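You operate a simulated robot arm through the tools that you are given. There is no shell and no other tool. Be economical: measure what you need, move in short steps, check, and stop when the job is done.

You run a simulated robot arm. Do the job below in one go: nothing can be reset, and whatever is moved stays where it is left.

TASK
Put things in order on the island top. At the end: the salt mill stands where the white milk bottle stood; the red stoneware pot from the island top is on the small board; the white milk bottle stands where the red stoneware pot stood; the red apple is in the black baking tin; whatever was shut is shut again. Leave all else as you found it, and nothing knocked over.
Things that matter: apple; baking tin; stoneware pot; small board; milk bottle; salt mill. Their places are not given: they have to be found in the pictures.

The check looks at the end state, three seconds after you hand in, the way a careful person would. Anything else that was tipped, shoved, dropped, spilled or broken makes it a failure.

THE ROBOT
A 7-joint arm with a two-finger parallel gripper, fixed in place. Base frame: the origin is at the foot of the arm, x ahead of it, y to its left, z up; the work surface is at about z = 0. Lengths are in mm, angles in degrees, forces in N, time in s.
With the tool pointing down near the work surface it reaches from about 220 to 580 mm from the base axis. Its first joint turns from -66.0 to 66.0 degrees. Payload 2.5 kg.
Tool frame: the origin (TCP) lies between the finger pads and is the grasp point; the fingertips stand 23 mm ahead of it; z points along the fingers, y is the line along which they close. Largest opening 94 mm; finger width 38, thickness 10; the body of the gripper, 54 by 96 mm, starts 39 mm behind the TCP.
Orientation is told as [roll, pitch, yaw] about the base's x, y, z axes, in that order, counted from this pose: with the fingers straight down and closing along the base's y, the tool's x points along the base's -x, its y along +y and its z along -z.

THE INTERFACE
- The arm moves only by the tool apply_moves. Its argument "series" is a list of rows, each a list of 7 numbers: the turn, a rotation vector about the tool's x, y, z in degrees, then the shift along the tool's x, y, z in mm, then the gripper command, from -1 (shut) to 1 (fully open), values between in proportion. In form: [[rx, ry, rz, x, y, z, fingers], ...]. A call has 1 to 12 rows; each row is the pose to reach, as a shift and turn from the pose commanded when the call began, along the tool's axes at that moment. A row lasts 0.2 s, in which the tool goes at most 50 mm and 8.6 degrees; a call with a longer step from one row to the next is refused whole, and so is a gripper value outside its range. A pose out of reach is approached as far as the arm can. The call stops where the force on the tool passes 40 N (or 10 N more than at its start, if that is more) or the arm is blocked; 0.2 s more then pass. Each finger travels about 108 mm/s and halts on what it meets, pressing with about 38 N; the grip force reading is that of the motor and also rises with nothing between the fingers. The clock runs only during rows and for 0.2 s after the last one: add rows that repeat a pose to give the fingers time. The reply holds the time, the measured pose of the TCP, the force on the tool along the base axes, the opening and the grip force, in the units named above and with some noise, and new pictures: "show" is both (left out), scene, wrist or none.
- Cameras (640 x 400 px; columns grow to the right, rows downward): "scene" is fixed at [106.3, -399.8, 542.9]; the picture's right is [0.91, -0.42, 0.00], its down [-0.25, -0.53, -0.81] and it looks along [0.35, 0.74, -0.58] (base axes); focal length 269 px, centre (320, 200). "wrist" rides on the gripper at [86, 16, -74] in the tool frame; the picture's right is [-0.18, 0.98, 0.00], its down [-0.58, -0.11, -0.81] and it looks along [-0.79, -0.15, 0.59] (tool axes); focal length 243 px, centre (320, 200).
- pixel_to_xyz(camera, pixels): for up to 12 pixels [column, row] of the newest picture of that camera ("zoom" is the newest enlarged one), the place [x, y, z] in the base frame of the surface seen there, good to about 3 mm. It takes no simulated time.
- enlarge(camera, box): a new picture of the part [left, top, right, bottom] of that camera's present view, enlarged. It takes no simulated time.
- finish_job(): hands the job in; it is judged then, once.

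Keep the steps short. Do not move on a guess: measure, check each grasp and each placing, and mend mistakes. In all there are 80 turns and 170 pictures (those below and enlarged ones count). Leave the gripper open and the arm clear of the work at the hand-in unless told otherwise, and finish with a single line.

The tools are called as name(argument=value, ...) on one line, values as JSON. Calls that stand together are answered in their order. apply_moves: Moves the arm, as the interface text tells. Its arguments: {"type":"object","properties":{"series":{"type":"array"},"show":{"type":"string","enum":["both","scene","wrist","none"]}},"required":["series"]} The other tools are called the same way: pixel_to_xyz (camera, pixels) gives the place of the surface under pixels of a picture; enlarge (camera, box) takes an enlarged picture of a part of a camera's view; finish_job () hands the job in.

At the start:

```text
time: 0.0
eef_pos: [349.3, 128.0, 280.8]
ee_rot: [0.1, 0.0, 0.0]
contact_force: [-0.2, -0.3, -0.2]
finger_gap: 94.3
grip_force: 0.0
```

scene: 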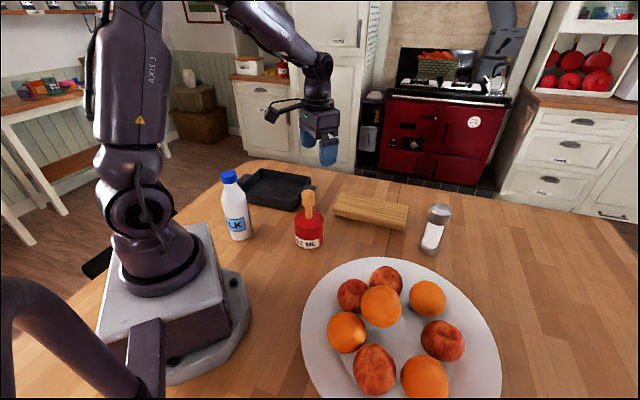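
wrist: 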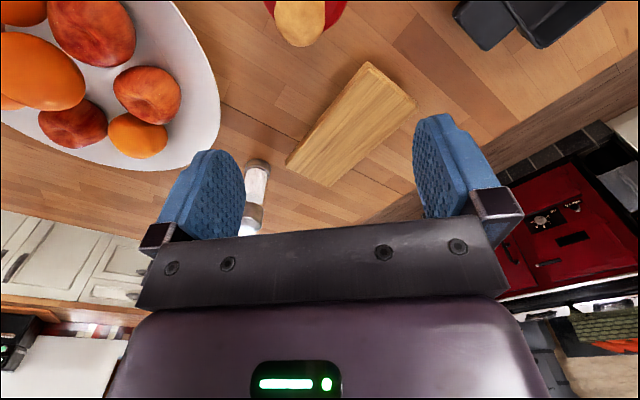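

I see the milk bottle at (236,207), tin (275,190), red pot (309,222), board (370,210), mill (435,228) and a fruit plate. I'll enlarge these to tell the fruit apart and measure.

enlarge(camera="scene", box=[290, 240, 510, 400])

enlarge(camera="scene", box=[200, 150, 470, 270])

pixel_to_xyz(camera="scene", pixels=[[386, 280], [352, 295], [380, 307], [427, 299], [346, 332], [442, 341], [374, 370], [425, 378], [320, 310], [400, 262], [498, 370], [360, 350]])

pixel_to_xyz(camera="scene", pixels=[[229, 175], [239, 235], [309, 195], [310, 242], [336, 196], [408, 206], [334, 213], [402, 228], [440, 208], [430, 250], [275, 195], [432, 236]])

```text
2.50 times, centred on (400, 320) of scene
```

zoom: 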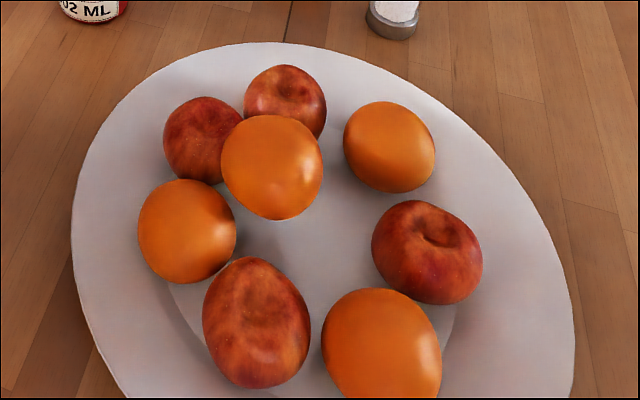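

```text
2.37 times, centred on (335, 210) of scene
```

zoom: 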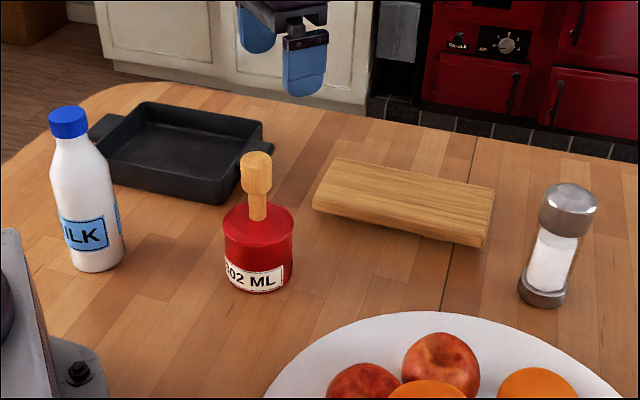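

```text
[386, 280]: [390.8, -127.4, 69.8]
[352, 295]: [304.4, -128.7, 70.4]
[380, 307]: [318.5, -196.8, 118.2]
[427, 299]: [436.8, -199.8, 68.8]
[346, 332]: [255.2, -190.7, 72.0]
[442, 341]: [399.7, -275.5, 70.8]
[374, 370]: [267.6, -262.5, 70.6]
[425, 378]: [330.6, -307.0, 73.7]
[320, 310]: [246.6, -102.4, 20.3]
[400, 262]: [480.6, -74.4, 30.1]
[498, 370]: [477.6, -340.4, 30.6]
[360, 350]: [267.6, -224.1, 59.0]
```

```text
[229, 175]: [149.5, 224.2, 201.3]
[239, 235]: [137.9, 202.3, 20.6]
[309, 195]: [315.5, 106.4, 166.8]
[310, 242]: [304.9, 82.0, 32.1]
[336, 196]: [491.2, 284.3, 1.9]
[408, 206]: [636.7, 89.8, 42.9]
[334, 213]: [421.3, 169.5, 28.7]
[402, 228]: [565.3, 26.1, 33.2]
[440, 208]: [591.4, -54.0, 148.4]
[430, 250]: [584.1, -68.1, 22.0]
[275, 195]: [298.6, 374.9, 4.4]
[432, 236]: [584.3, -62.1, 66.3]
```

The fruit plate has oranges and reddish fruits of different kinds, so I'll fly at the present height to about (270,-200) to look closer with the wrist camera.

apply_moves(series=[[0, 0, 0, 10, -41, 0, 1], [0, 0, 0, 20, -82, 0, 1], [0, 0, 0, 30, -123, 0, 1], [0, 0, 0, 40, -164, 0, 1], [0, 0, 0, 50, -205, 0, 1], [0, 0, 0, 60, -246, 0, 1], [0, 0, 0, 70, -287, 0, 1], [0, 0, 0, 80, -328, 0, 1], [0, 0, 0, 80, -328, 0, 1]], show="both")

```text
time: 2.0
eef_pos: [266.9, -199.0, 282.2]
ee_rot: [0.0, 0.1, 0.0]
contact_force: [0.7, 0.7, 0.5]
finger_gap: 93.8
grip_force: 0.0
```

scene: 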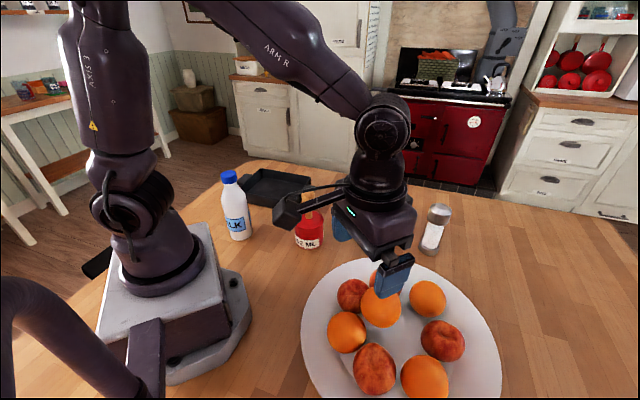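
wrist: 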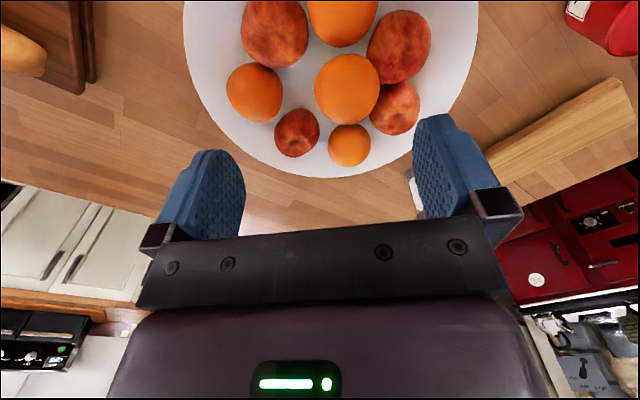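

The wrist now sees the plate and another thing at the left edge. I'll enlarge both.

enlarge(camera="wrist", box=[190, 0, 480, 181])

enlarge(camera="wrist", box=[0, 0, 190, 119])

pixel_to_xyz(camera="wrist", pixels=[[297, 133], [395, 108], [400, 45], [275, 30], [345, 88], [348, 146], [255, 92], [343, 15], [60, 60], [20, 50]])

```text
2.21 times, centred on (335, 90) of wrist
```

zoom: 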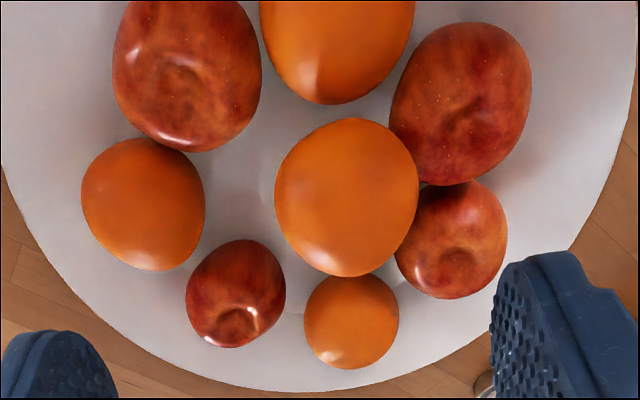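

```text
3.36 times, centred on (95, 60) of wrist
```

zoom: 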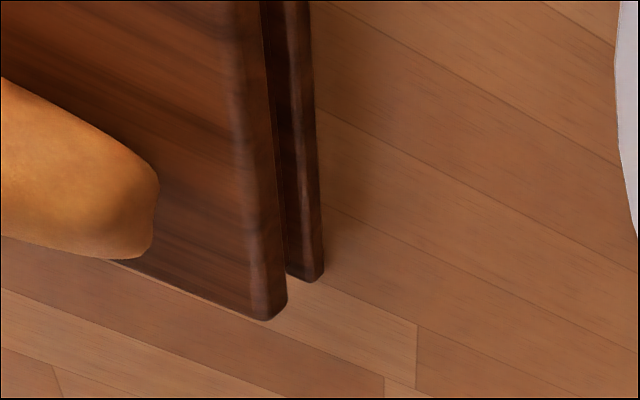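

```text
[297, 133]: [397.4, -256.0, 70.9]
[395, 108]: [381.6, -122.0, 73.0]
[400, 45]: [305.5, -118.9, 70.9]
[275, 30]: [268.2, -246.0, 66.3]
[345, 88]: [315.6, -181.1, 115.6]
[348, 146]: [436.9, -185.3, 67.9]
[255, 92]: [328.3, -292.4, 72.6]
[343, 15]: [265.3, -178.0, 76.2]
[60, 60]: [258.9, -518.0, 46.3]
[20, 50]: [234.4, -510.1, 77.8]
```

A dark wooden thing with something bread-like lies at about (250,-515), outside the scene view. I'll turn the hand toward -y in place to see it.

apply_moves(series=[[0, 0, 8, 0, 0, 0, 1], [0, 0, 16, 0, 0, 0, 1], [0, 0, 24, 0, 0, 0, 1], [0, 0, 32, 0, 0, 0, 1], [0, 0, 40, 0, 0, 0, 1], [0, 0, 48, 0, 0, 0, 1], [0, 0, 56, 0, 0, 0, 1], [0, 0, 64, 0, 0, -30, 1], [0, 0, 70, 0, 0, -60, 1], [0, 0, 70, 0, 0, -60, 1]], show="wrist")

```text
time: 4.2
eef_pos: [268.9, -198.1, 339.8]
ee_rot: [0.1, 0.0, -70.1]
contact_force: [-0.4, -0.3, 0.8]
finger_gap: 94.2
grip_force: 0.0
```

wrist: 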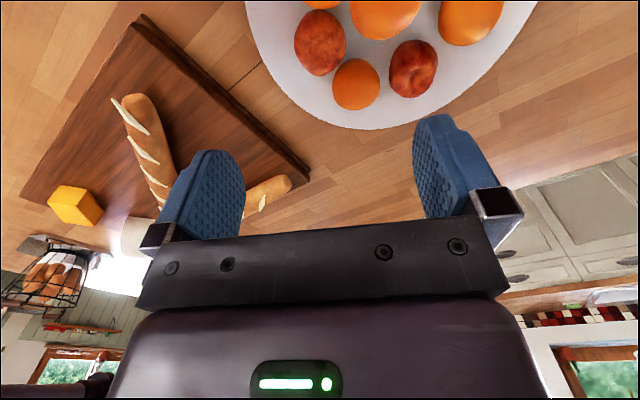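

That's a large bread board, so the light board is the small one. Next, a closer look at the red fruits.

enlarge(camera="wrist", box=[280, 0, 520, 150])

enlarge(camera="scene", box=[320, 255, 480, 400])

```text
2.67 times, centred on (400, 75) of wrist
```

zoom: 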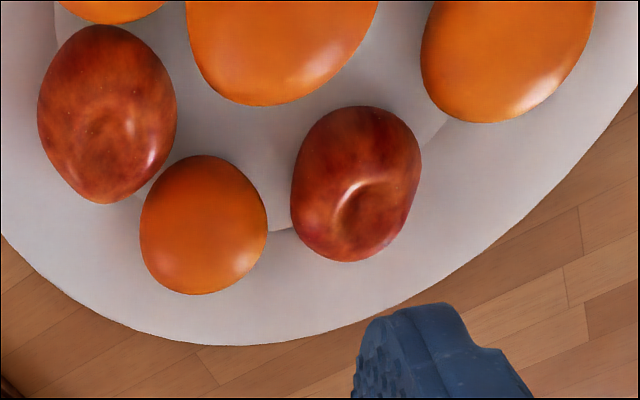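

```text
2.76 times, centred on (400, 328) of scene
```

zoom: 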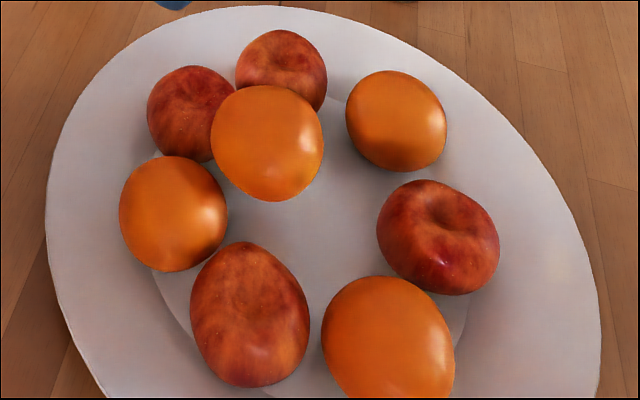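

The red ones look alike, except the one at (400,-270), which is darker with a deeper hollow. I'll get closer for a fair comparison, hovering at z≈200 with the yaw turned back.

apply_moves(series=[[0, 0, -8, 0, 4, 16, 1], [0, 0, -16, 0, 8, 32, 1], [0, 0, -24, 0, 12, 48, 1], [0, 0, -32, -1, 16, 64, 1], [0, 0, -40, -2, 20, 80, 1], [0, 0, -48, -3, 24, 96, 1], [0, 0, -56, -3, 28, 112, 1], [0, 0, -64, -3, 32, 128, 1], [0, 0, -70, -3, 32, 140, 1], [0, 0, -70, -3, 32, 140, 1]], show="wrist")

enlarge(camera="wrist", box=[160, 0, 480, 200])

```text
time: 6.4
eef_pos: [301.3, -193.0, 199.7]
ee_rot: [0.1, -0.1, 0.1]
contact_force: [0.2, 0.0, 0.7]
finger_gap: 94.0
grip_force: 0.1
```

wrist: 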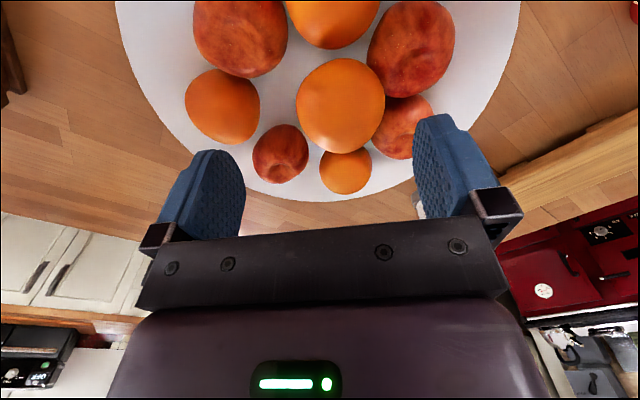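

```text
2.00 times, centred on (320, 100) of wrist
```

zoom: 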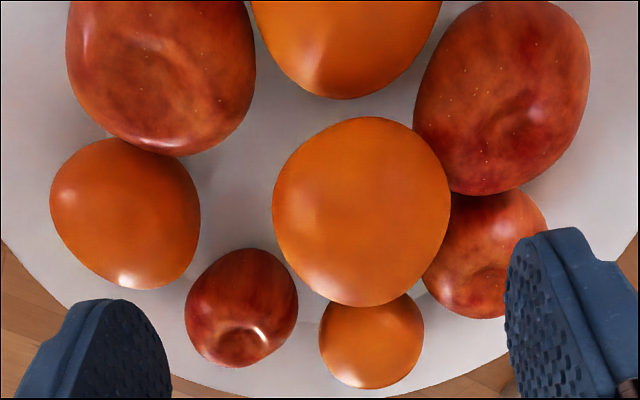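

All four red fruits look like apples, but three lie in contact with the pile. The one at (400,-265) is free-standing and the reddest, so I choose it. I'll measure its outline and the plate near it.

pixel_to_xyz(camera="wrist", pixels=[[280, 128], [256, 150], [305, 150], [280, 154], [280, 140], [280, 165], [245, 165], [278, 188], [300, 200], [290, 112], [270, 120], [320, 182]])

pixel_to_xyz(camera="scene", pixels=[[422, 341], [463, 341], [442, 325], [440, 358], [470, 355], [465, 325], [410, 345], [442, 341], [432, 332], [452, 350]])

```text
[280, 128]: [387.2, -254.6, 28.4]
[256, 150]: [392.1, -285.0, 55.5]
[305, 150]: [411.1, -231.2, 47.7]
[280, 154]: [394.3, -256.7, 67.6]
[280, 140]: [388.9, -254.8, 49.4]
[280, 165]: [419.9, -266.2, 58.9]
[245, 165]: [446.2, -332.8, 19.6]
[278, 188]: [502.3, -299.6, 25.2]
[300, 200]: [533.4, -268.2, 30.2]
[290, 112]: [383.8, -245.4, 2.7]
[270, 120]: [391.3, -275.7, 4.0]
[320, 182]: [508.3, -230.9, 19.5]
```

```text
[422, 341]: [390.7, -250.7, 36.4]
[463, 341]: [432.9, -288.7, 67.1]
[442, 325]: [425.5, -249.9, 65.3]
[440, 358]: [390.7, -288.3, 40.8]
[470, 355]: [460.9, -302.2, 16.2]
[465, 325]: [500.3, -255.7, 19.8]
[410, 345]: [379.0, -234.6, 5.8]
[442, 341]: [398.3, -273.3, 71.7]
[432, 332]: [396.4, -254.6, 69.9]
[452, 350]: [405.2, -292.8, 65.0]
```

The apple centre comes out near (412,-266), z≈38, about 66 mm across. The neighbouring oranges lie along 62° and 208°, so closing along 135° fits between them. I'll move above it at z≈200 with yaw 45 and look.

apply_moves(series=[[0, 0, -8, -20, -13, 0, 1], [0, 0, -16, -40, -26, 0, 1], [0, 0, -24, -60, -39, 0, 1], [0, 0, -32, -80, -52, 0, 1], [0, 0, -40, -100, -65, 0, 1], [0, 0, -45, -111, -73, 0, 1], [0, 0, -45, -111, -73, 0, 1]], show="both")

```text
time: 8.0
eef_pos: [412.1, -265.6, 201.0]
ee_rot: [0.0, 0.0, 45.1]
contact_force: [-0.9, -0.4, -0.5]
finger_gap: 93.7
grip_force: 0.2
```

scene: 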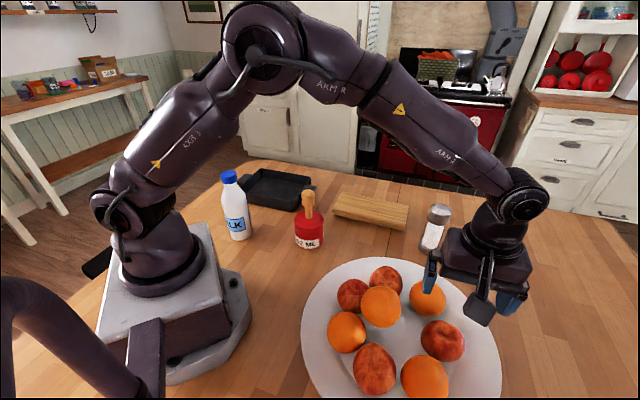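
wrist: 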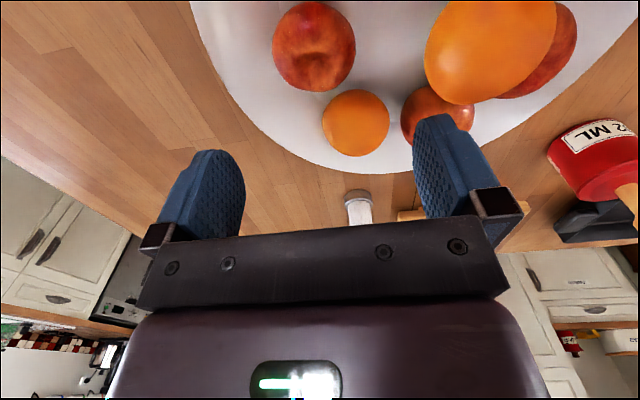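

The apple spans columns 273–355, centred at about 314 and row 47; the tool axis projects to about (320,43). So I shift about 5 mm along -y of the tool and go down to z≈48.

apply_moves(series=[[0, 0, 0, 0, -5, 10, 1], [0, 0, 0, 0, -5, 50, 1], [0, 0, 0, 0, -5, 80, 1], [0, 0, 0, 0, -5, 110, 1], [0, 0, 0, 0, -5, 130, 1], [0, 0, 0, 0, -5, 145, 1], [0, 0, 0, 0, -5, 153, 1]], show="both")

```text
time: 9.6
eef_pos: [416.2, -270.2, 48.0]
ee_rot: [-0.1, 0.0, 45.0]
contact_force: [-0.2, -0.4, 0.2]
finger_gap: 93.7
grip_force: 0.0
```

scene: 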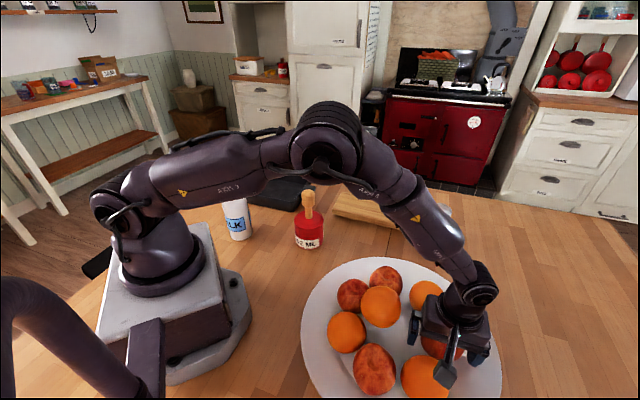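
wrist: 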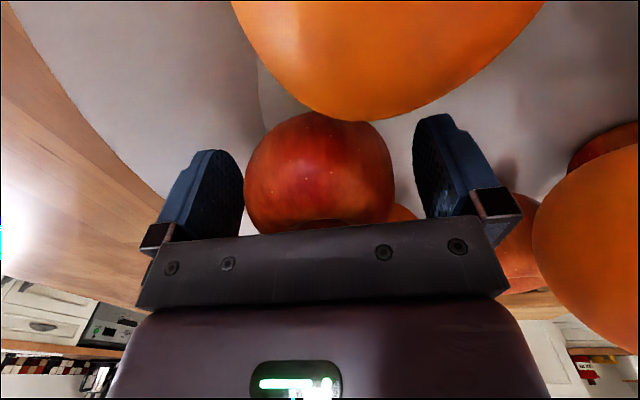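

The apple sits between the pads. I'll close, then lift 20 mm as a test.

apply_moves(series=[[0, 0, 0, 0, 0, 0, 0.4], [0, 0, 0, 0, 0, 0, 0], [0, 0, 0, 0, 0, 0, -0.5], [0, 0, 0, 0, 0, 0, -1], [0, 0, 0, 0, 0, 0, -1], [0, 0, 0, 0, 0, -10, -1], [0, 0, 0, 0, 0, -25, -1], [0, 0, 0, 0, 0, -40, -1]], show="both")

```text
time: 11.4
eef_pos: [415.0, -269.2, 87.1]
ee_rot: [0.1, -0.1, 45.1]
contact_force: [1.3, -0.1, -1.2]
finger_gap: 72.5
grip_force: 37.9
```

scene: 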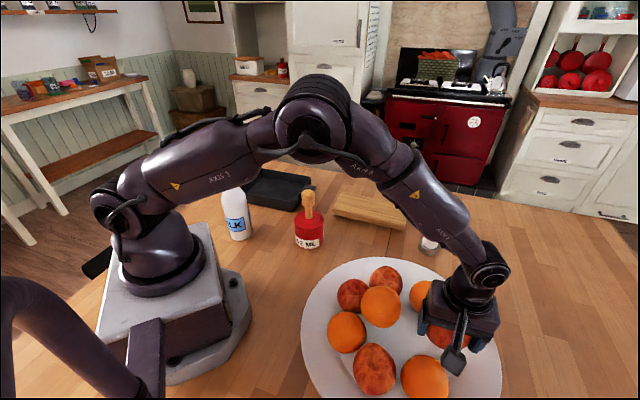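
wrist: 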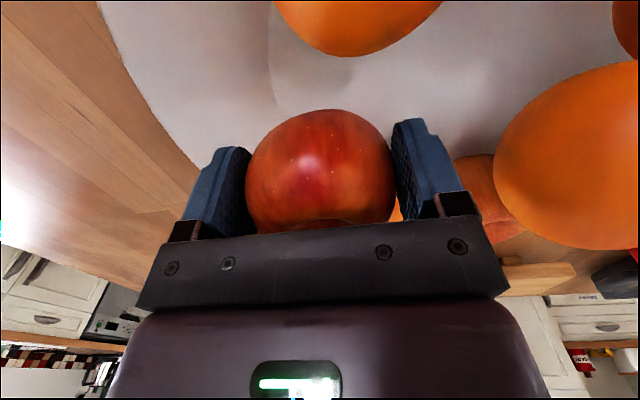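

The apple is held (gap 72.5) and lifted. Now I raise it to z≈285 and measure the tin.

apply_moves(series=[[0, 0, 0, 0, 0, -40, -1], [0, 0, 0, 0, 0, -80, -1], [0, 0, 0, 0, 0, -120, -1], [0, 0, 0, 0, 0, -160, -1], [0, 0, 0, 0, 0, -200, -1], [0, 0, 0, 0, 0, -200, -1]], show="scene")

enlarge(camera="scene", box=[210, 160, 330, 235])

pixel_to_xyz(camera="scene", pixels=[[260, 169], [310, 177], [295, 208], [250, 202], [275, 180], [290, 190], [270, 195], [280, 187], [260, 185], [300, 183], [297, 200], [285, 199]])

```text
time: 12.8
eef_pos: [414.7, -268.7, 286.0]
ee_rot: [0.0, 0.0, 45.0]
contact_force: [0.8, -0.3, -1.7]
finger_gap: 72.8
grip_force: 38.1
```

scene: 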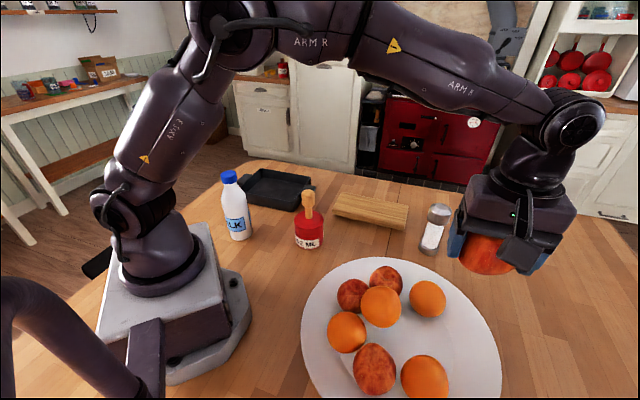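

```text
5.33 times, centred on (270, 198) of scene
```

zoom: 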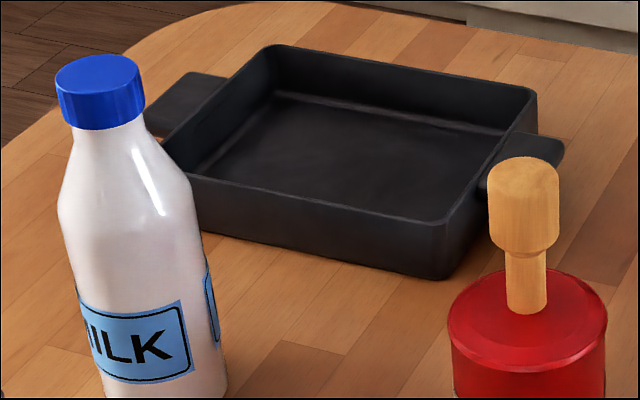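

```text
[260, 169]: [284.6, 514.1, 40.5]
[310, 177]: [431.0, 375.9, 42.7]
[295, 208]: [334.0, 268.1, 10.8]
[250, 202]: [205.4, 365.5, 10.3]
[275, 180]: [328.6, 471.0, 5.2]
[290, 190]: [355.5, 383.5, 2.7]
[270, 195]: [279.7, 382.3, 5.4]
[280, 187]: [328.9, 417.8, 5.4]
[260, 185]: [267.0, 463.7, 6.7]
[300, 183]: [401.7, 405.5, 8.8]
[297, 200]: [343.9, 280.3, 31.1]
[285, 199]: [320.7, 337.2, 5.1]
```

The tin's floor centre is about (315,385), z≈5, walls to z≈42, with edges along ±45°, which suits yaw 45. I'll carry the apple across at z 286, well over the bottle (205) and pot (175).

apply_moves(series=[[0, 0, 0, -28, 38, 0, -1], [0, 0, 0, -56, 76, 0, -1], [0, 0, 0, -84, 114, 0, -1], [0, 0, 0, -112, 152, 0, -1], [0, 0, 0, -140, 190, 0, -1], [0, 0, 0, -168, 228, 0, -1], [0, 0, 0, -196, 266, 0, -1], [0, 0, 0, -224, 304, 0, -1], [0, 0, 0, -252, 342, 0, -1], [0, 0, 0, -280, 380, 0, -1], [0, 0, 0, -308, 418, 0, -1], [0, 0, 0, -336, 456, 0, -1]], show="none")

apply_moves(series=[[0, 0, 0, -28, 38, 0, -1], [0, 0, 0, -56, 77, 0, -1], [0, 0, 0, -56, 77, 0, -1]], show="both")

```text
time: 15.4
eef_pos: [329.9, 293.1, 290.1]
ee_rot: [0.1, 0.0, 44.9]
contact_force: [0.5, 0.2, -2.2]
finger_gap: 72.7
grip_force: 38.4
```

```text
time: 16.2
eef_pos: [315.4, 386.6, 287.1]
ee_rot: [0.0, 0.0, 45.0]
contact_force: [0.8, 0.8, -1.5]
finger_gap: 72.6
grip_force: 38.2
```

scene: 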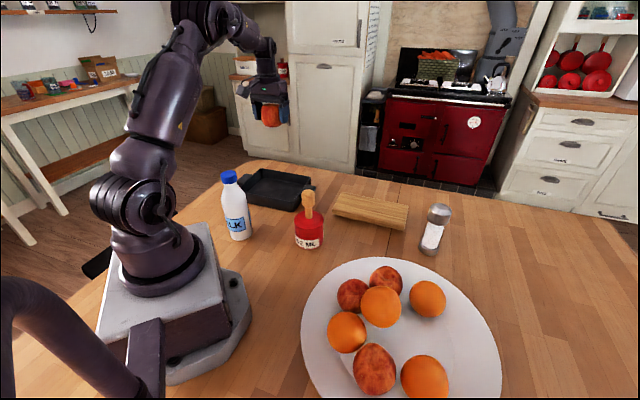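
wrist: 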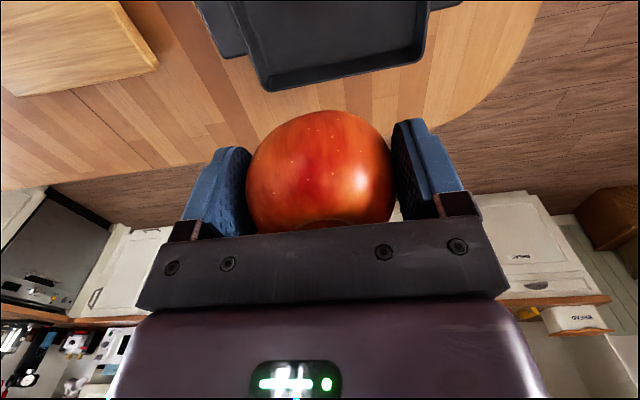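

The tin is visible at the top of the wrist view. I'll measure its far wall from here to confirm the drop spot.

pixel_to_xyz(camera="wrist", pixels=[[270, 88], [425, 62], [233, 5], [430, 3], [340, 20], [340, 72], [248, 40], [300, 3], [380, 3]])

```text
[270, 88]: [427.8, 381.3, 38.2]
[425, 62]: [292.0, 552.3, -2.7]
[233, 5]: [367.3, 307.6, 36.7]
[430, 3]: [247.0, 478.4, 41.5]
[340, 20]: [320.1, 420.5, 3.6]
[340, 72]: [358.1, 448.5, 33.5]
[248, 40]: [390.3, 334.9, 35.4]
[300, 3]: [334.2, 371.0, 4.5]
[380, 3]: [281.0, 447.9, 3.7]
```

The drop spot is well centred in the tin. I'll lower to z≈53, slowly at the end.

apply_moves(series=[[0, 0, 0, 0, 0, 40, -1], [0, 0, 0, 0, 0, 80, -1], [0, 0, 0, 0, 0, 120, -1], [0, 0, 0, 0, 0, 160, -1], [0, 0, 0, 0, 0, 190, -1], [0, 0, 0, 0, 0, 210, -1], [0, 0, 0, 0, 0, 222, -1], [0, 0, 0, 0, 0, 230, -1], [0, 0, 0, 0, 0, 235, -1], [0, 0, 0, 0, 0, 235, -1]], show="both")

```text
time: 18.4
eef_pos: [315.5, 385.5, 52.8]
ee_rot: [0.0, 0.1, 45.1]
contact_force: [0.8, -0.4, -1.9]
finger_gap: 72.8
grip_force: 37.6
```

scene: 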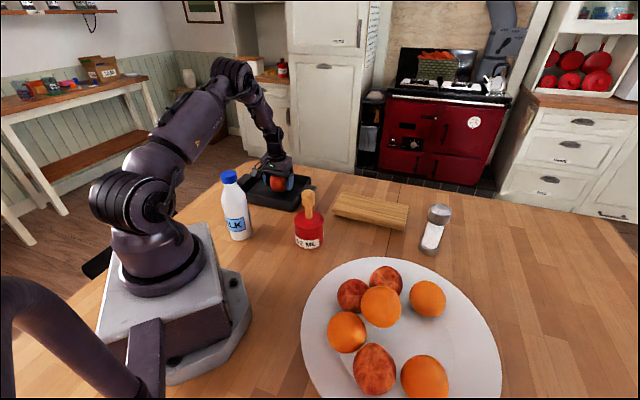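
wrist: 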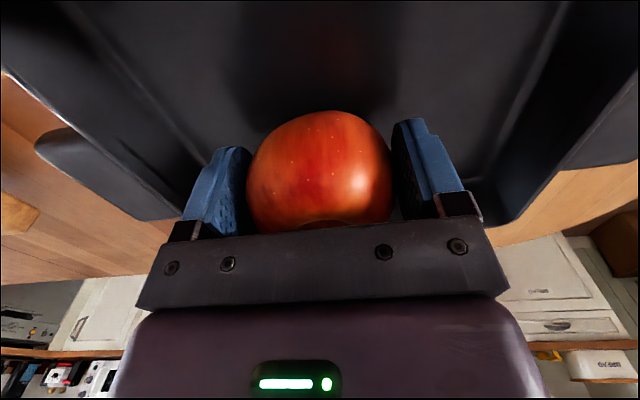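

Force shows no contact yet. I'll ease down a few more mm until it touches.

apply_moves(series=[[0, 0, 0, 0, 0, 2, -1], [0, 0, 0, 0, 0, 4, -1], [0, 0, 0, 0, 0, 4, -1]], show="none")

```text
time: 19.2
eef_pos: [316.9, 385.9, 48.2]
ee_rot: [0.0, 0.1, 45.0]
contact_force: [0.1, -0.1, -1.8]
finger_gap: 72.7
grip_force: 38.1
```

apply_moves(series=[[0, 0, 0, 0, 0, 1.5, -1], [0, 0, 0, 0, 0, 3, -1], [0, 0, 0, 0, 0, 3, -1]], show="none")

```text
time: 20.0
eef_pos: [315.8, 385.5, 46.5]
ee_rot: [-0.1, 0.0, 45.0]
contact_force: [-4.4, -4.1, 11.8]
finger_gap: 72.8
grip_force: 38.4
```

Contact is felt at z≈46. I'll open gently and rise.

apply_moves(series=[[0, 0, 0, 0, 0, -1.5, -0.2], [0, 0, 0, 0, 0, -1.5, 0.6], [0, 0, 0, 0, 0, -1.5, 1], [0, 0, 0, 0, 0, -1.5, 1], [0, 0, 0, 0, 0, -20, 1], [0, 0, 0, 0, 0, -60, 1], [0, 0, 0, 0, 0, -105, 1], [0, 0, 0, 0, 0, -150, 1], [0, 0, 0, 0, 0, -195, 1], [0, 0, 0, 0, 0, -240, 1], [0, 0, 0, 0, 0, -240, 1]], show="both")

```text
time: 22.4
eef_pos: [316.7, 386.1, 285.1]
ee_rot: [0.0, -0.1, 45.0]
contact_force: [0.2, 0.1, 0.3]
finger_gap: 93.9
grip_force: 0.1
```

scene: 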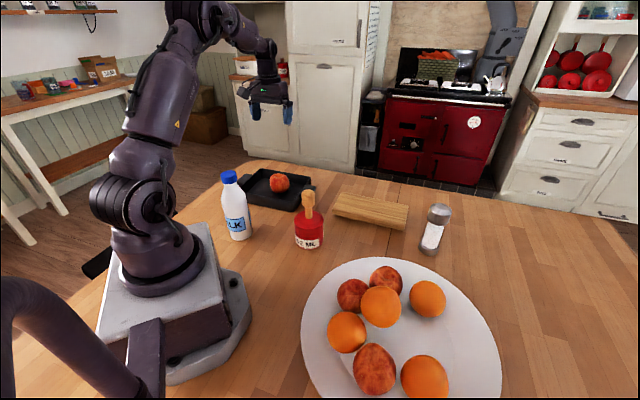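
wrist: 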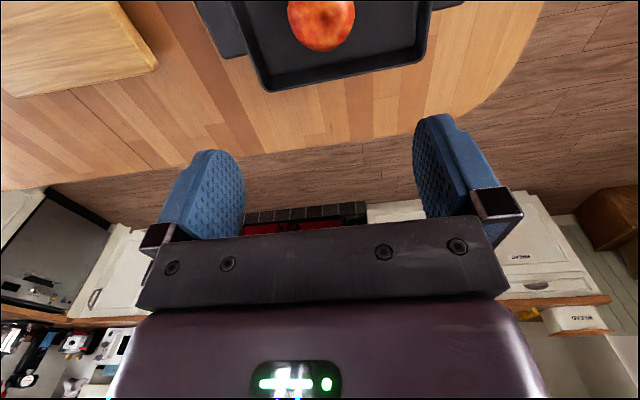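

The apple lies in the tin. Now I'll fly to above the red pot, near (300,100,300), yaw 15, for a closer look.

apply_moves(series=[[0, 0, 5, 36, -32, -3, 1], [0, 0, 10, 72, -64, -6, 1], [0, 0, 15, 107, -95, -9, 1], [0, 0, 20, 143, -127, -12, 1], [0, 0, 25, 179, -159, -15, 1], [0, 0, 30, 214, -190, -15, 1], [0, 0, 30, 214, -190, -15, 1]], show="both")

enlarge(camera="wrist", box=[200, 0, 456, 160])

```text
time: 24.0
eef_pos: [297.4, 96.9, 300.9]
ee_rot: [0.0, 0.0, 15.0]
contact_force: [0.4, 1.1, -0.2]
finger_gap: 94.0
grip_force: 0.1
```

scene: 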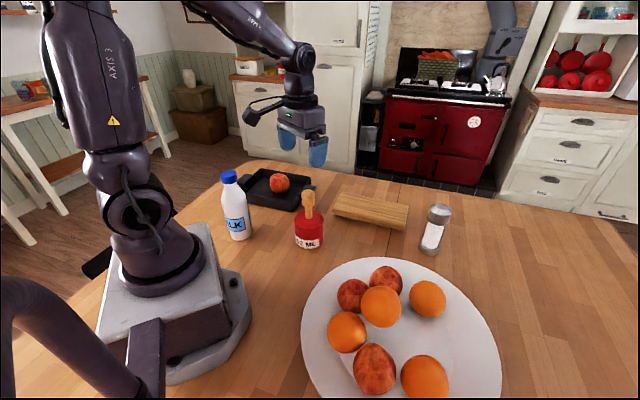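
wrist: 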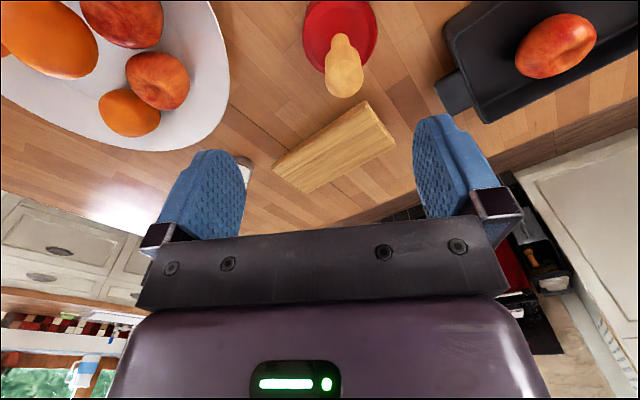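

```text
2.50 times, centred on (328, 80) of wrist
```

zoom: 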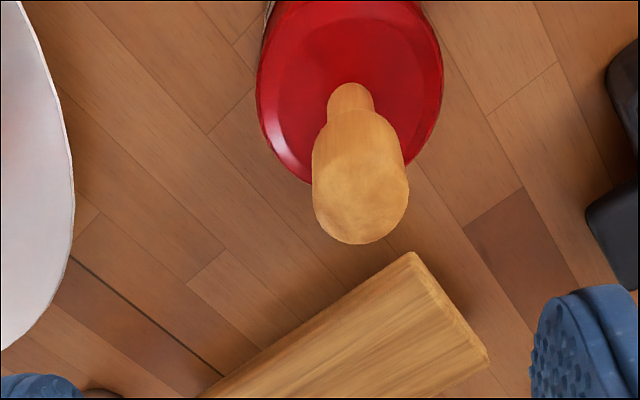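

The stopper top is at wrist (344,82). I'll measure it, the pot's rim and the board corners.

pixel_to_xyz(camera="wrist", pixels=[[344, 82], [344, 70], [332, 75], [358, 75], [305, 25], [375, 25], [325, 60], [364, 104], [392, 143], [276, 162], [308, 190], [335, 148]])

enlarge(camera="scene", box=[270, 170, 430, 270])

pixel_to_xyz(camera="zoom", pixels=[[154, 90], [134, 92], [176, 92], [154, 140], [100, 230], [216, 230], [158, 312], [265, 92], [270, 138], [258, 180], [540, 150], [520, 232]])

```text
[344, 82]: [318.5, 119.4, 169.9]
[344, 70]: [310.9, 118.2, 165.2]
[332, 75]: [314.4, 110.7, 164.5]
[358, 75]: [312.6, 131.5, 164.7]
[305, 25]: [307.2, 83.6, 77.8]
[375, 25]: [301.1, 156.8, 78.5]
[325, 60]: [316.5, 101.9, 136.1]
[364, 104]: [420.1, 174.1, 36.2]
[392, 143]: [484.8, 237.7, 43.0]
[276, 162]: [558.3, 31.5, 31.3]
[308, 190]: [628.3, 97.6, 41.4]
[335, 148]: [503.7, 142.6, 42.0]
```

```text
4.00 times, centred on (350, 220) of scene
```

zoom: 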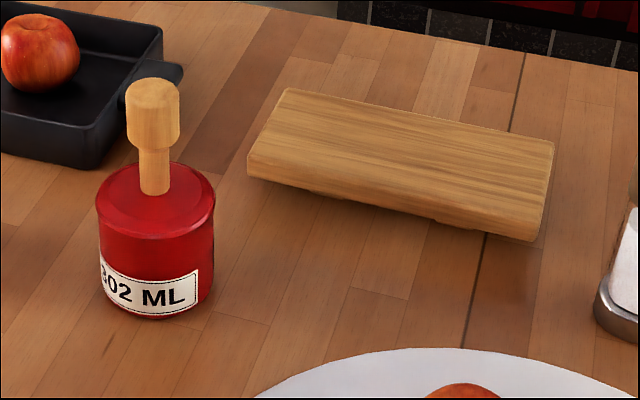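

```text
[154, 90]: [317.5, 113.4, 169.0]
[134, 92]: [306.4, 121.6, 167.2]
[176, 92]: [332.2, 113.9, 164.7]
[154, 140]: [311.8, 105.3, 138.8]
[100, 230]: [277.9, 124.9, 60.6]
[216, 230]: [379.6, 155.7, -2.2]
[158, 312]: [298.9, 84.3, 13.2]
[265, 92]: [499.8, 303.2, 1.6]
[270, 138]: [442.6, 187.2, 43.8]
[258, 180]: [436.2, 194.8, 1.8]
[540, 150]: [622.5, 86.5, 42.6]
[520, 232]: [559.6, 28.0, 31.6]
```

The stopper is about 33 mm wide, its axis near (317,120), top z≈170. The board top is at z≈43 with its centre near (523,135). I'll align over the stopper at z 230.

apply_moves(series=[[0, 0, 0, -25, 17, 0, 1], [0, 0, 0, -25, 17, 40, 1], [0, 0, 0, -25, 17, 71, 1], [0, 0, 0, -25, 17, 71, 1]], show="wrist")

```text
time: 25.0
eef_pos: [318.7, 119.8, 229.9]
ee_rot: [0.0, 0.0, 15.1]
contact_force: [0.7, -0.6, 0.3]
finger_gap: 93.8
grip_force: 0.0
```

wrist: 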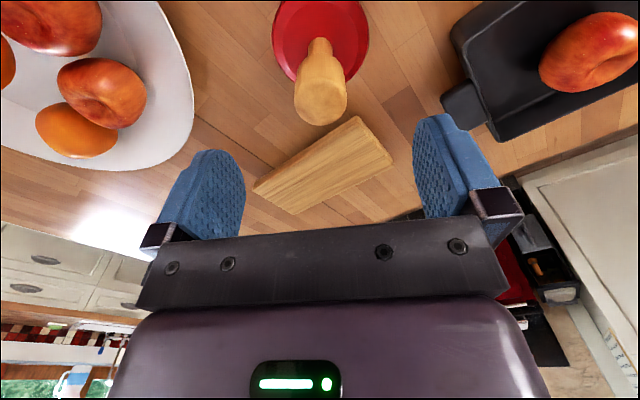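

It is aligned at (320,100). I'll go down to z≈149 and close.

apply_moves(series=[[0, 0, 0, 3, 0, 35, 1], [0, 0, 0, 3, 0, 65, 1], [0, 0, 0, 3, 0, 81, 1], [0, 0, 0, 3, 0, 81, 0.4], [0, 0, 0, 3, 0, 81, -0.2], [0, 0, 0, 3, 0, 81, -0.6], [0, 0, 0, 3, 0, 81, -1], [0, 0, 0, 3, 0, 81, -1], [0, 0, 0, 3, 0, 81, -1]], show="both")

```text
time: 27.0
eef_pos: [316.0, 122.1, 149.8]
ee_rot: [0.0, 0.0, 15.0]
contact_force: [0.1, -0.5, 0.0]
finger_gap: 33.6
grip_force: 37.9
```

scene: 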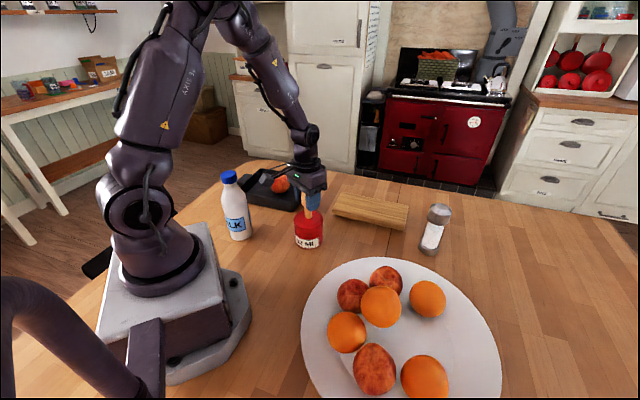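
wrist: 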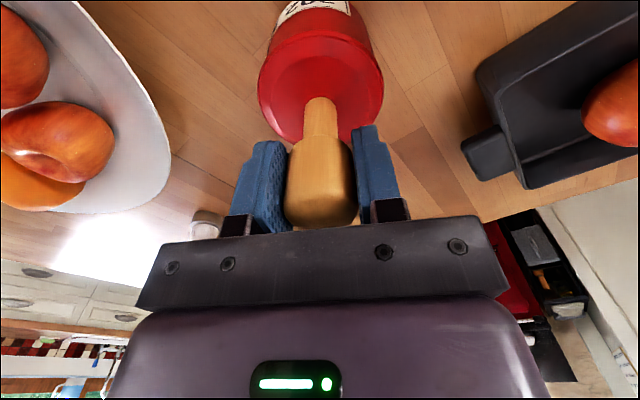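

Gripped at 33.6 mm. I'll test-lift 15 mm to see whether the pot comes along with its stopper.

apply_moves(series=[[0, 0, 0, 0, 0, -5, -1], [0, 0, 0, 0, 0, -10, -1], [0, 0, 0, 0, 0, -15, -1], [0, 0, 0, 0, 0, -15, -1]], show="both")

enlarge(camera="scene", box=[250, 170, 410, 270])

```text
time: 28.0
eef_pos: [315.4, 122.2, 162.9]
ee_rot: [0.1, 0.0, 15.0]
contact_force: [0.1, 0.7, -3.6]
finger_gap: 33.2
grip_force: 37.6
```

scene: 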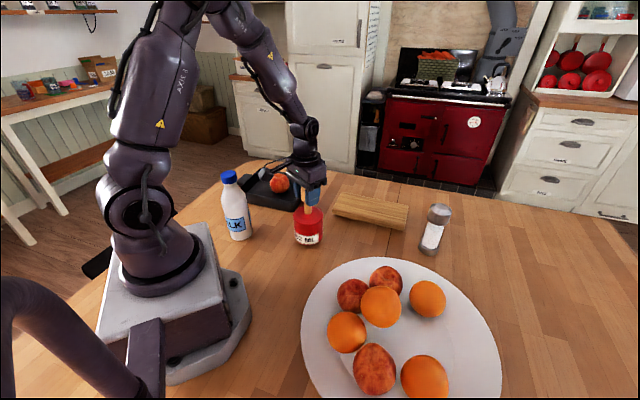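
wrist: 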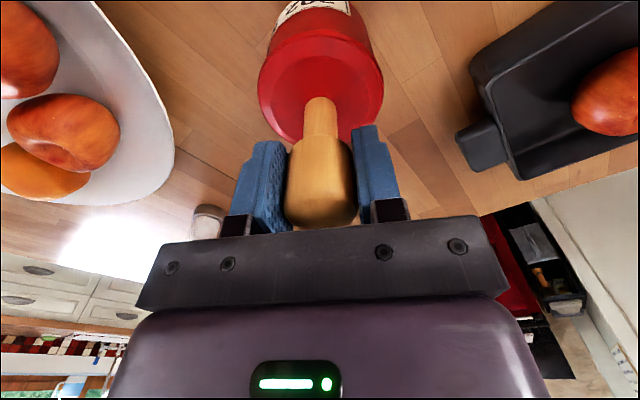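

```text
4.00 times, centred on (330, 220) of scene
```

zoom: 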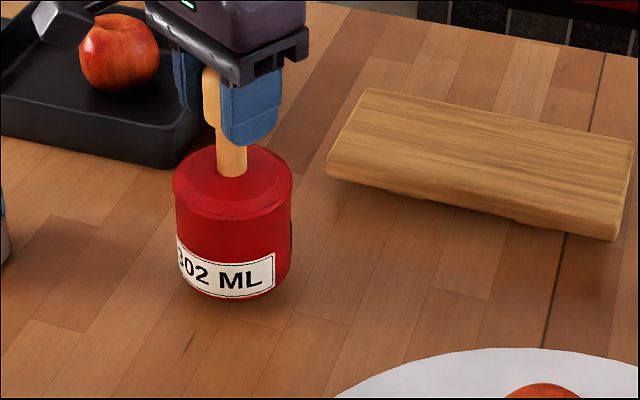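

The whole pot lifts as one. I'll raise it to z≈225 and carry it to above the board centre (520,138).

apply_moves(series=[[0, 0, 0, 0, 0, -30, -1], [0, 0, 0, 0, 0, -63, -1], [0, 0, 0, -40, -7, -63, -1], [0, 0, 0, -80, -15, -63, -1], [0, 0, 0, -120, -22, -63, -1], [0, 0, 0, -160, -30, -63, -1], [0, 0, 0, -201, -37, -63, -1], [0, 0, 0, -201, -37, -63, -1], [0, 0, 0, -201, -37, -63, -1]], show="both")

enlarge(camera="scene", box=[290, 130, 450, 230])

```text
time: 30.0
eef_pos: [518.0, 136.6, 225.4]
ee_rot: [0.0, 0.1, 15.0]
contact_force: [0.6, -0.6, -4.0]
finger_gap: 33.7
grip_force: 38.3
```

scene: 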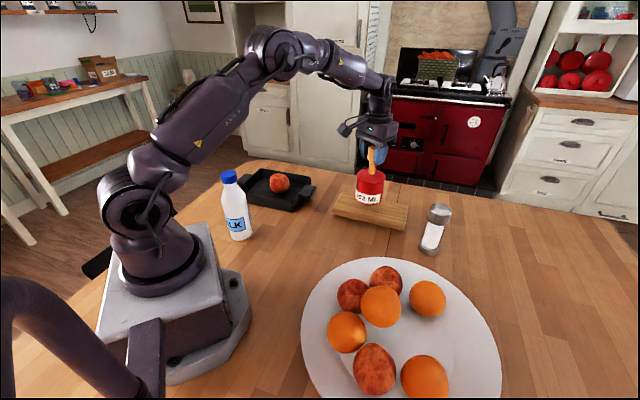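
wrist: 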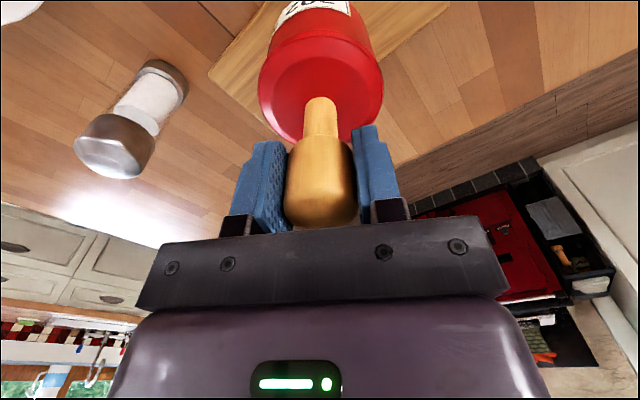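

```text
4.00 times, centred on (370, 180) of scene
```

zoom: 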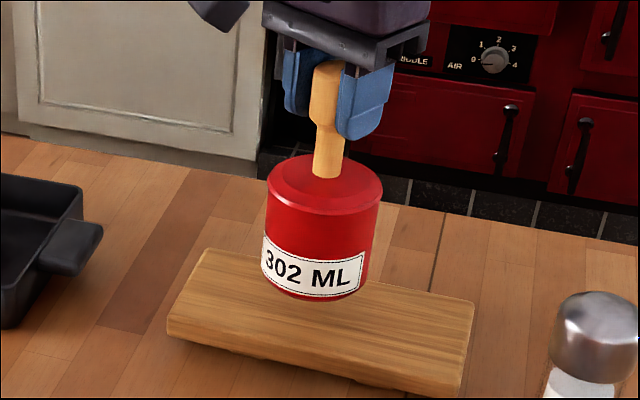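

It hovers over the board centre. I'll lower to about 196, then creep down.

apply_moves(series=[[0, 0, 0, -3, 0, 12, -1], [0, 0, 0, -3, 0, 22, -1], [0, 0, 0, -3, 0, 28, -1], [0, 0, 0, -3, 0, 30, -1], [0, 0, 0, -3, 0, 30, -1]], show="none")

apply_moves(series=[[0, 0, 0, 0, 0, 1, -1], [0, 0, 0, 0, 0, 2, -1], [0, 0, 0, 0, 0, 2, -1]], show="scene")

```text
time: 31.2
eef_pos: [520.9, 139.7, 195.8]
ee_rot: [0.0, 0.0, 14.9]
contact_force: [0.2, -1.3, -3.5]
finger_gap: 33.6
grip_force: 37.3
```

```text
time: 32.0
eef_pos: [520.9, 139.1, 194.9]
ee_rot: [0.0, 0.0, 15.1]
contact_force: [0.7, -0.5, -3.8]
finger_gap: 33.8
grip_force: 38.2
```

scene: 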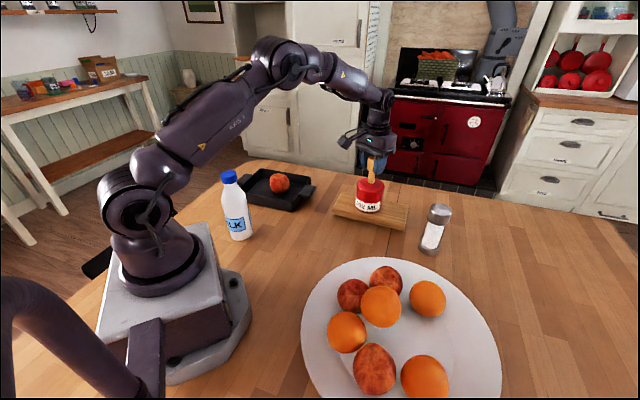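

apply_moves(series=[[0, 0, 0, 0, 0, 1, -1], [0, 0, 0, 0, 0, 2, -1], [0, 0, 0, 0, 0, 2, -1]], show="none")

```text
time: 32.8
eef_pos: [520.9, 138.9, 194.1]
ee_rot: [-0.1, -0.1, 15.1]
contact_force: [-5.0, -2.3, 9.4]
finger_gap: 33.7
grip_force: 37.6
```

The pot is on the board. I'll open and rise straight up.

apply_moves(series=[[0, 0, 0, 0, 0, -1, -0.5], [0, 0, 0, 0, 0, -1, 0.2], [0, 0, 0, 0, 0, -1, 1], [0, 0, 0, 0, 0, -1, 1], [0, 0, 0, 0, 0, -20, 1], [0, 0, 0, 0, 0, -55, 1], [0, 0, 0, 20, 0, -95, 1], [0, 0, 0, 60, 0, -110, 1], [0, 0, 0, 60, 0, -110, 1]], show="both")

enlarge(camera="scene", box=[290, 140, 470, 260])

```text
time: 34.8
eef_pos: [463.4, 121.6, 301.6]
ee_rot: [0.0, 0.0, 15.0]
contact_force: [-0.3, 0.0, -0.5]
finger_gap: 94.0
grip_force: 0.0
```

scene: 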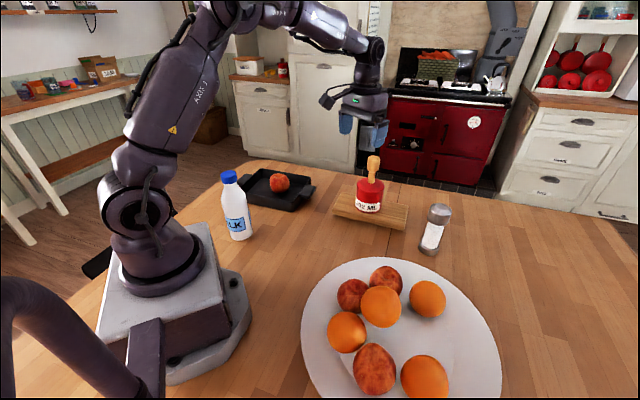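
wrist: 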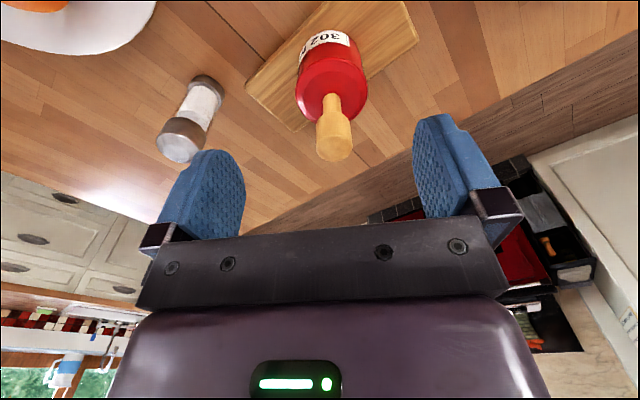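

```text
3.33 times, centred on (380, 200) of scene
```

zoom: 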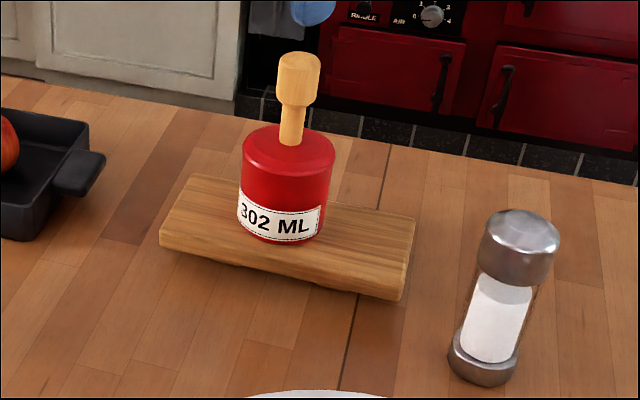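

The pot stands upright on the board. Next, the bottle: I'll measure its cap and the mill, then fly above the bottle at z 300 with yaw 50.

pixel_to_xyz(camera="wrist", pixels=[[178, 150], [162, 140], [200, 150], [180, 125], [183, 112], [210, 115], [192, 82], [221, 88], [207, 85]])

apply_moves(series=[[0, 0, -4.5, 34, 24, 0, 1], [0, 0, -9, 68, 48, 0, 1], [0, 0, -13.5, 102, 71, 0, 1], [0, 0, -18, 136, 95, 0, 1], [0, 0, -22.5, 171, 119, 0, 1], [0, 0, -27, 205, 143, 0, 1], [0, 0, -31, 239, 166, 0, 1], [0, 0, -35, 273, 190, 0, 1], [0, 0, -35, 273, 190, 0, 1]], show="both")

```text
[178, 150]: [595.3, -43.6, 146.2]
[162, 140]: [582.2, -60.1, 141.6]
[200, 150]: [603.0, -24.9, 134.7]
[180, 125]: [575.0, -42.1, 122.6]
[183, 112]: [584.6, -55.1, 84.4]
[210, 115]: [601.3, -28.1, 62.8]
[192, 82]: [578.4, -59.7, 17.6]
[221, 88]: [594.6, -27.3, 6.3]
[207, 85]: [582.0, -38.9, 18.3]
```

```text
time: 36.8
eef_pos: [151.5, 235.7, 303.6]
ee_rot: [-0.1, 0.0, 50.0]
contact_force: [0.4, 0.3, 0.0]
finger_gap: 94.0
grip_force: 0.0
```

scene: 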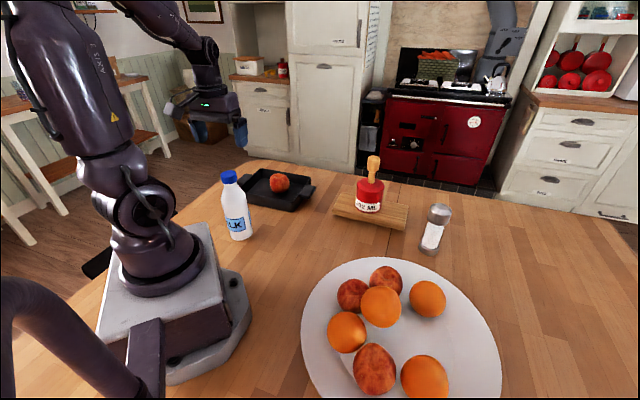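
wrist: 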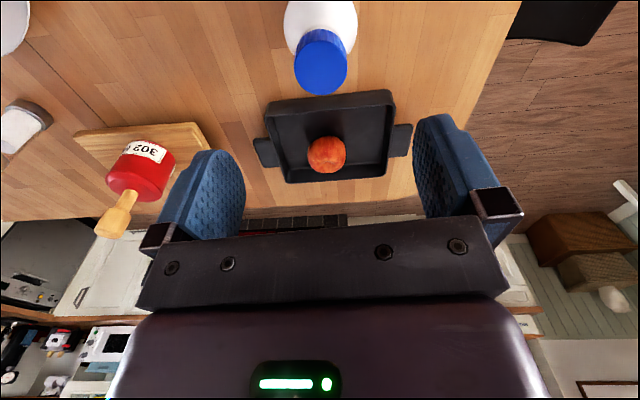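

The bottle cap is at wrist (322,66). I'll measure it.

pixel_to_xyz(camera="wrist", pixels=[[322, 66], [300, 66], [344, 62], [322, 52], [322, 85], [294, 25], [355, 20], [320, 35]])

enlarge(camera="scene", box=[190, 150, 310, 250])

pixel_to_xyz(camera="zoom", pixels=[[212, 130], [180, 120], [245, 115], [215, 160], [180, 300], [310, 290], [250, 352], [300, 340]])

```text
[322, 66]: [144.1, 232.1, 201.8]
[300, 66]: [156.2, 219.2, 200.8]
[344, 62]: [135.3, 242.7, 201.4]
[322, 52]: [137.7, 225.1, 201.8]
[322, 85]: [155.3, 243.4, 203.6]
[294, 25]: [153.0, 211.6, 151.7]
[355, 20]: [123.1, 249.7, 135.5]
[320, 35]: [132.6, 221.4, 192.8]
```

```text
4.00 times, centred on (250, 200) of scene
```

zoom: 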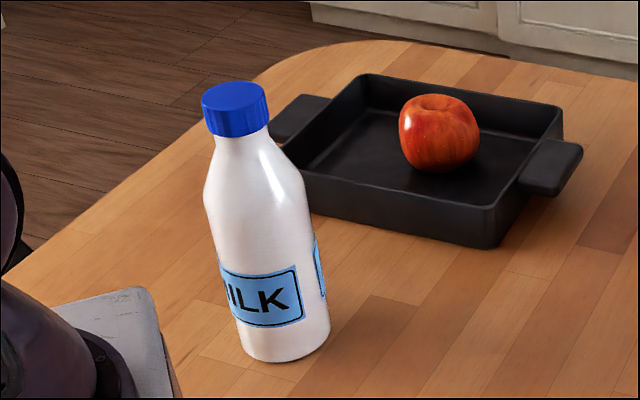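

```text
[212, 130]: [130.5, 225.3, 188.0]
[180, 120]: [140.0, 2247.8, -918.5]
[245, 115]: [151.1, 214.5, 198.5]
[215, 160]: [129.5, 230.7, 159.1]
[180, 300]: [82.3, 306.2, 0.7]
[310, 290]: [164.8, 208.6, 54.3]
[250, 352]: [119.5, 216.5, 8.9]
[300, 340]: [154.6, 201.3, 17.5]
```

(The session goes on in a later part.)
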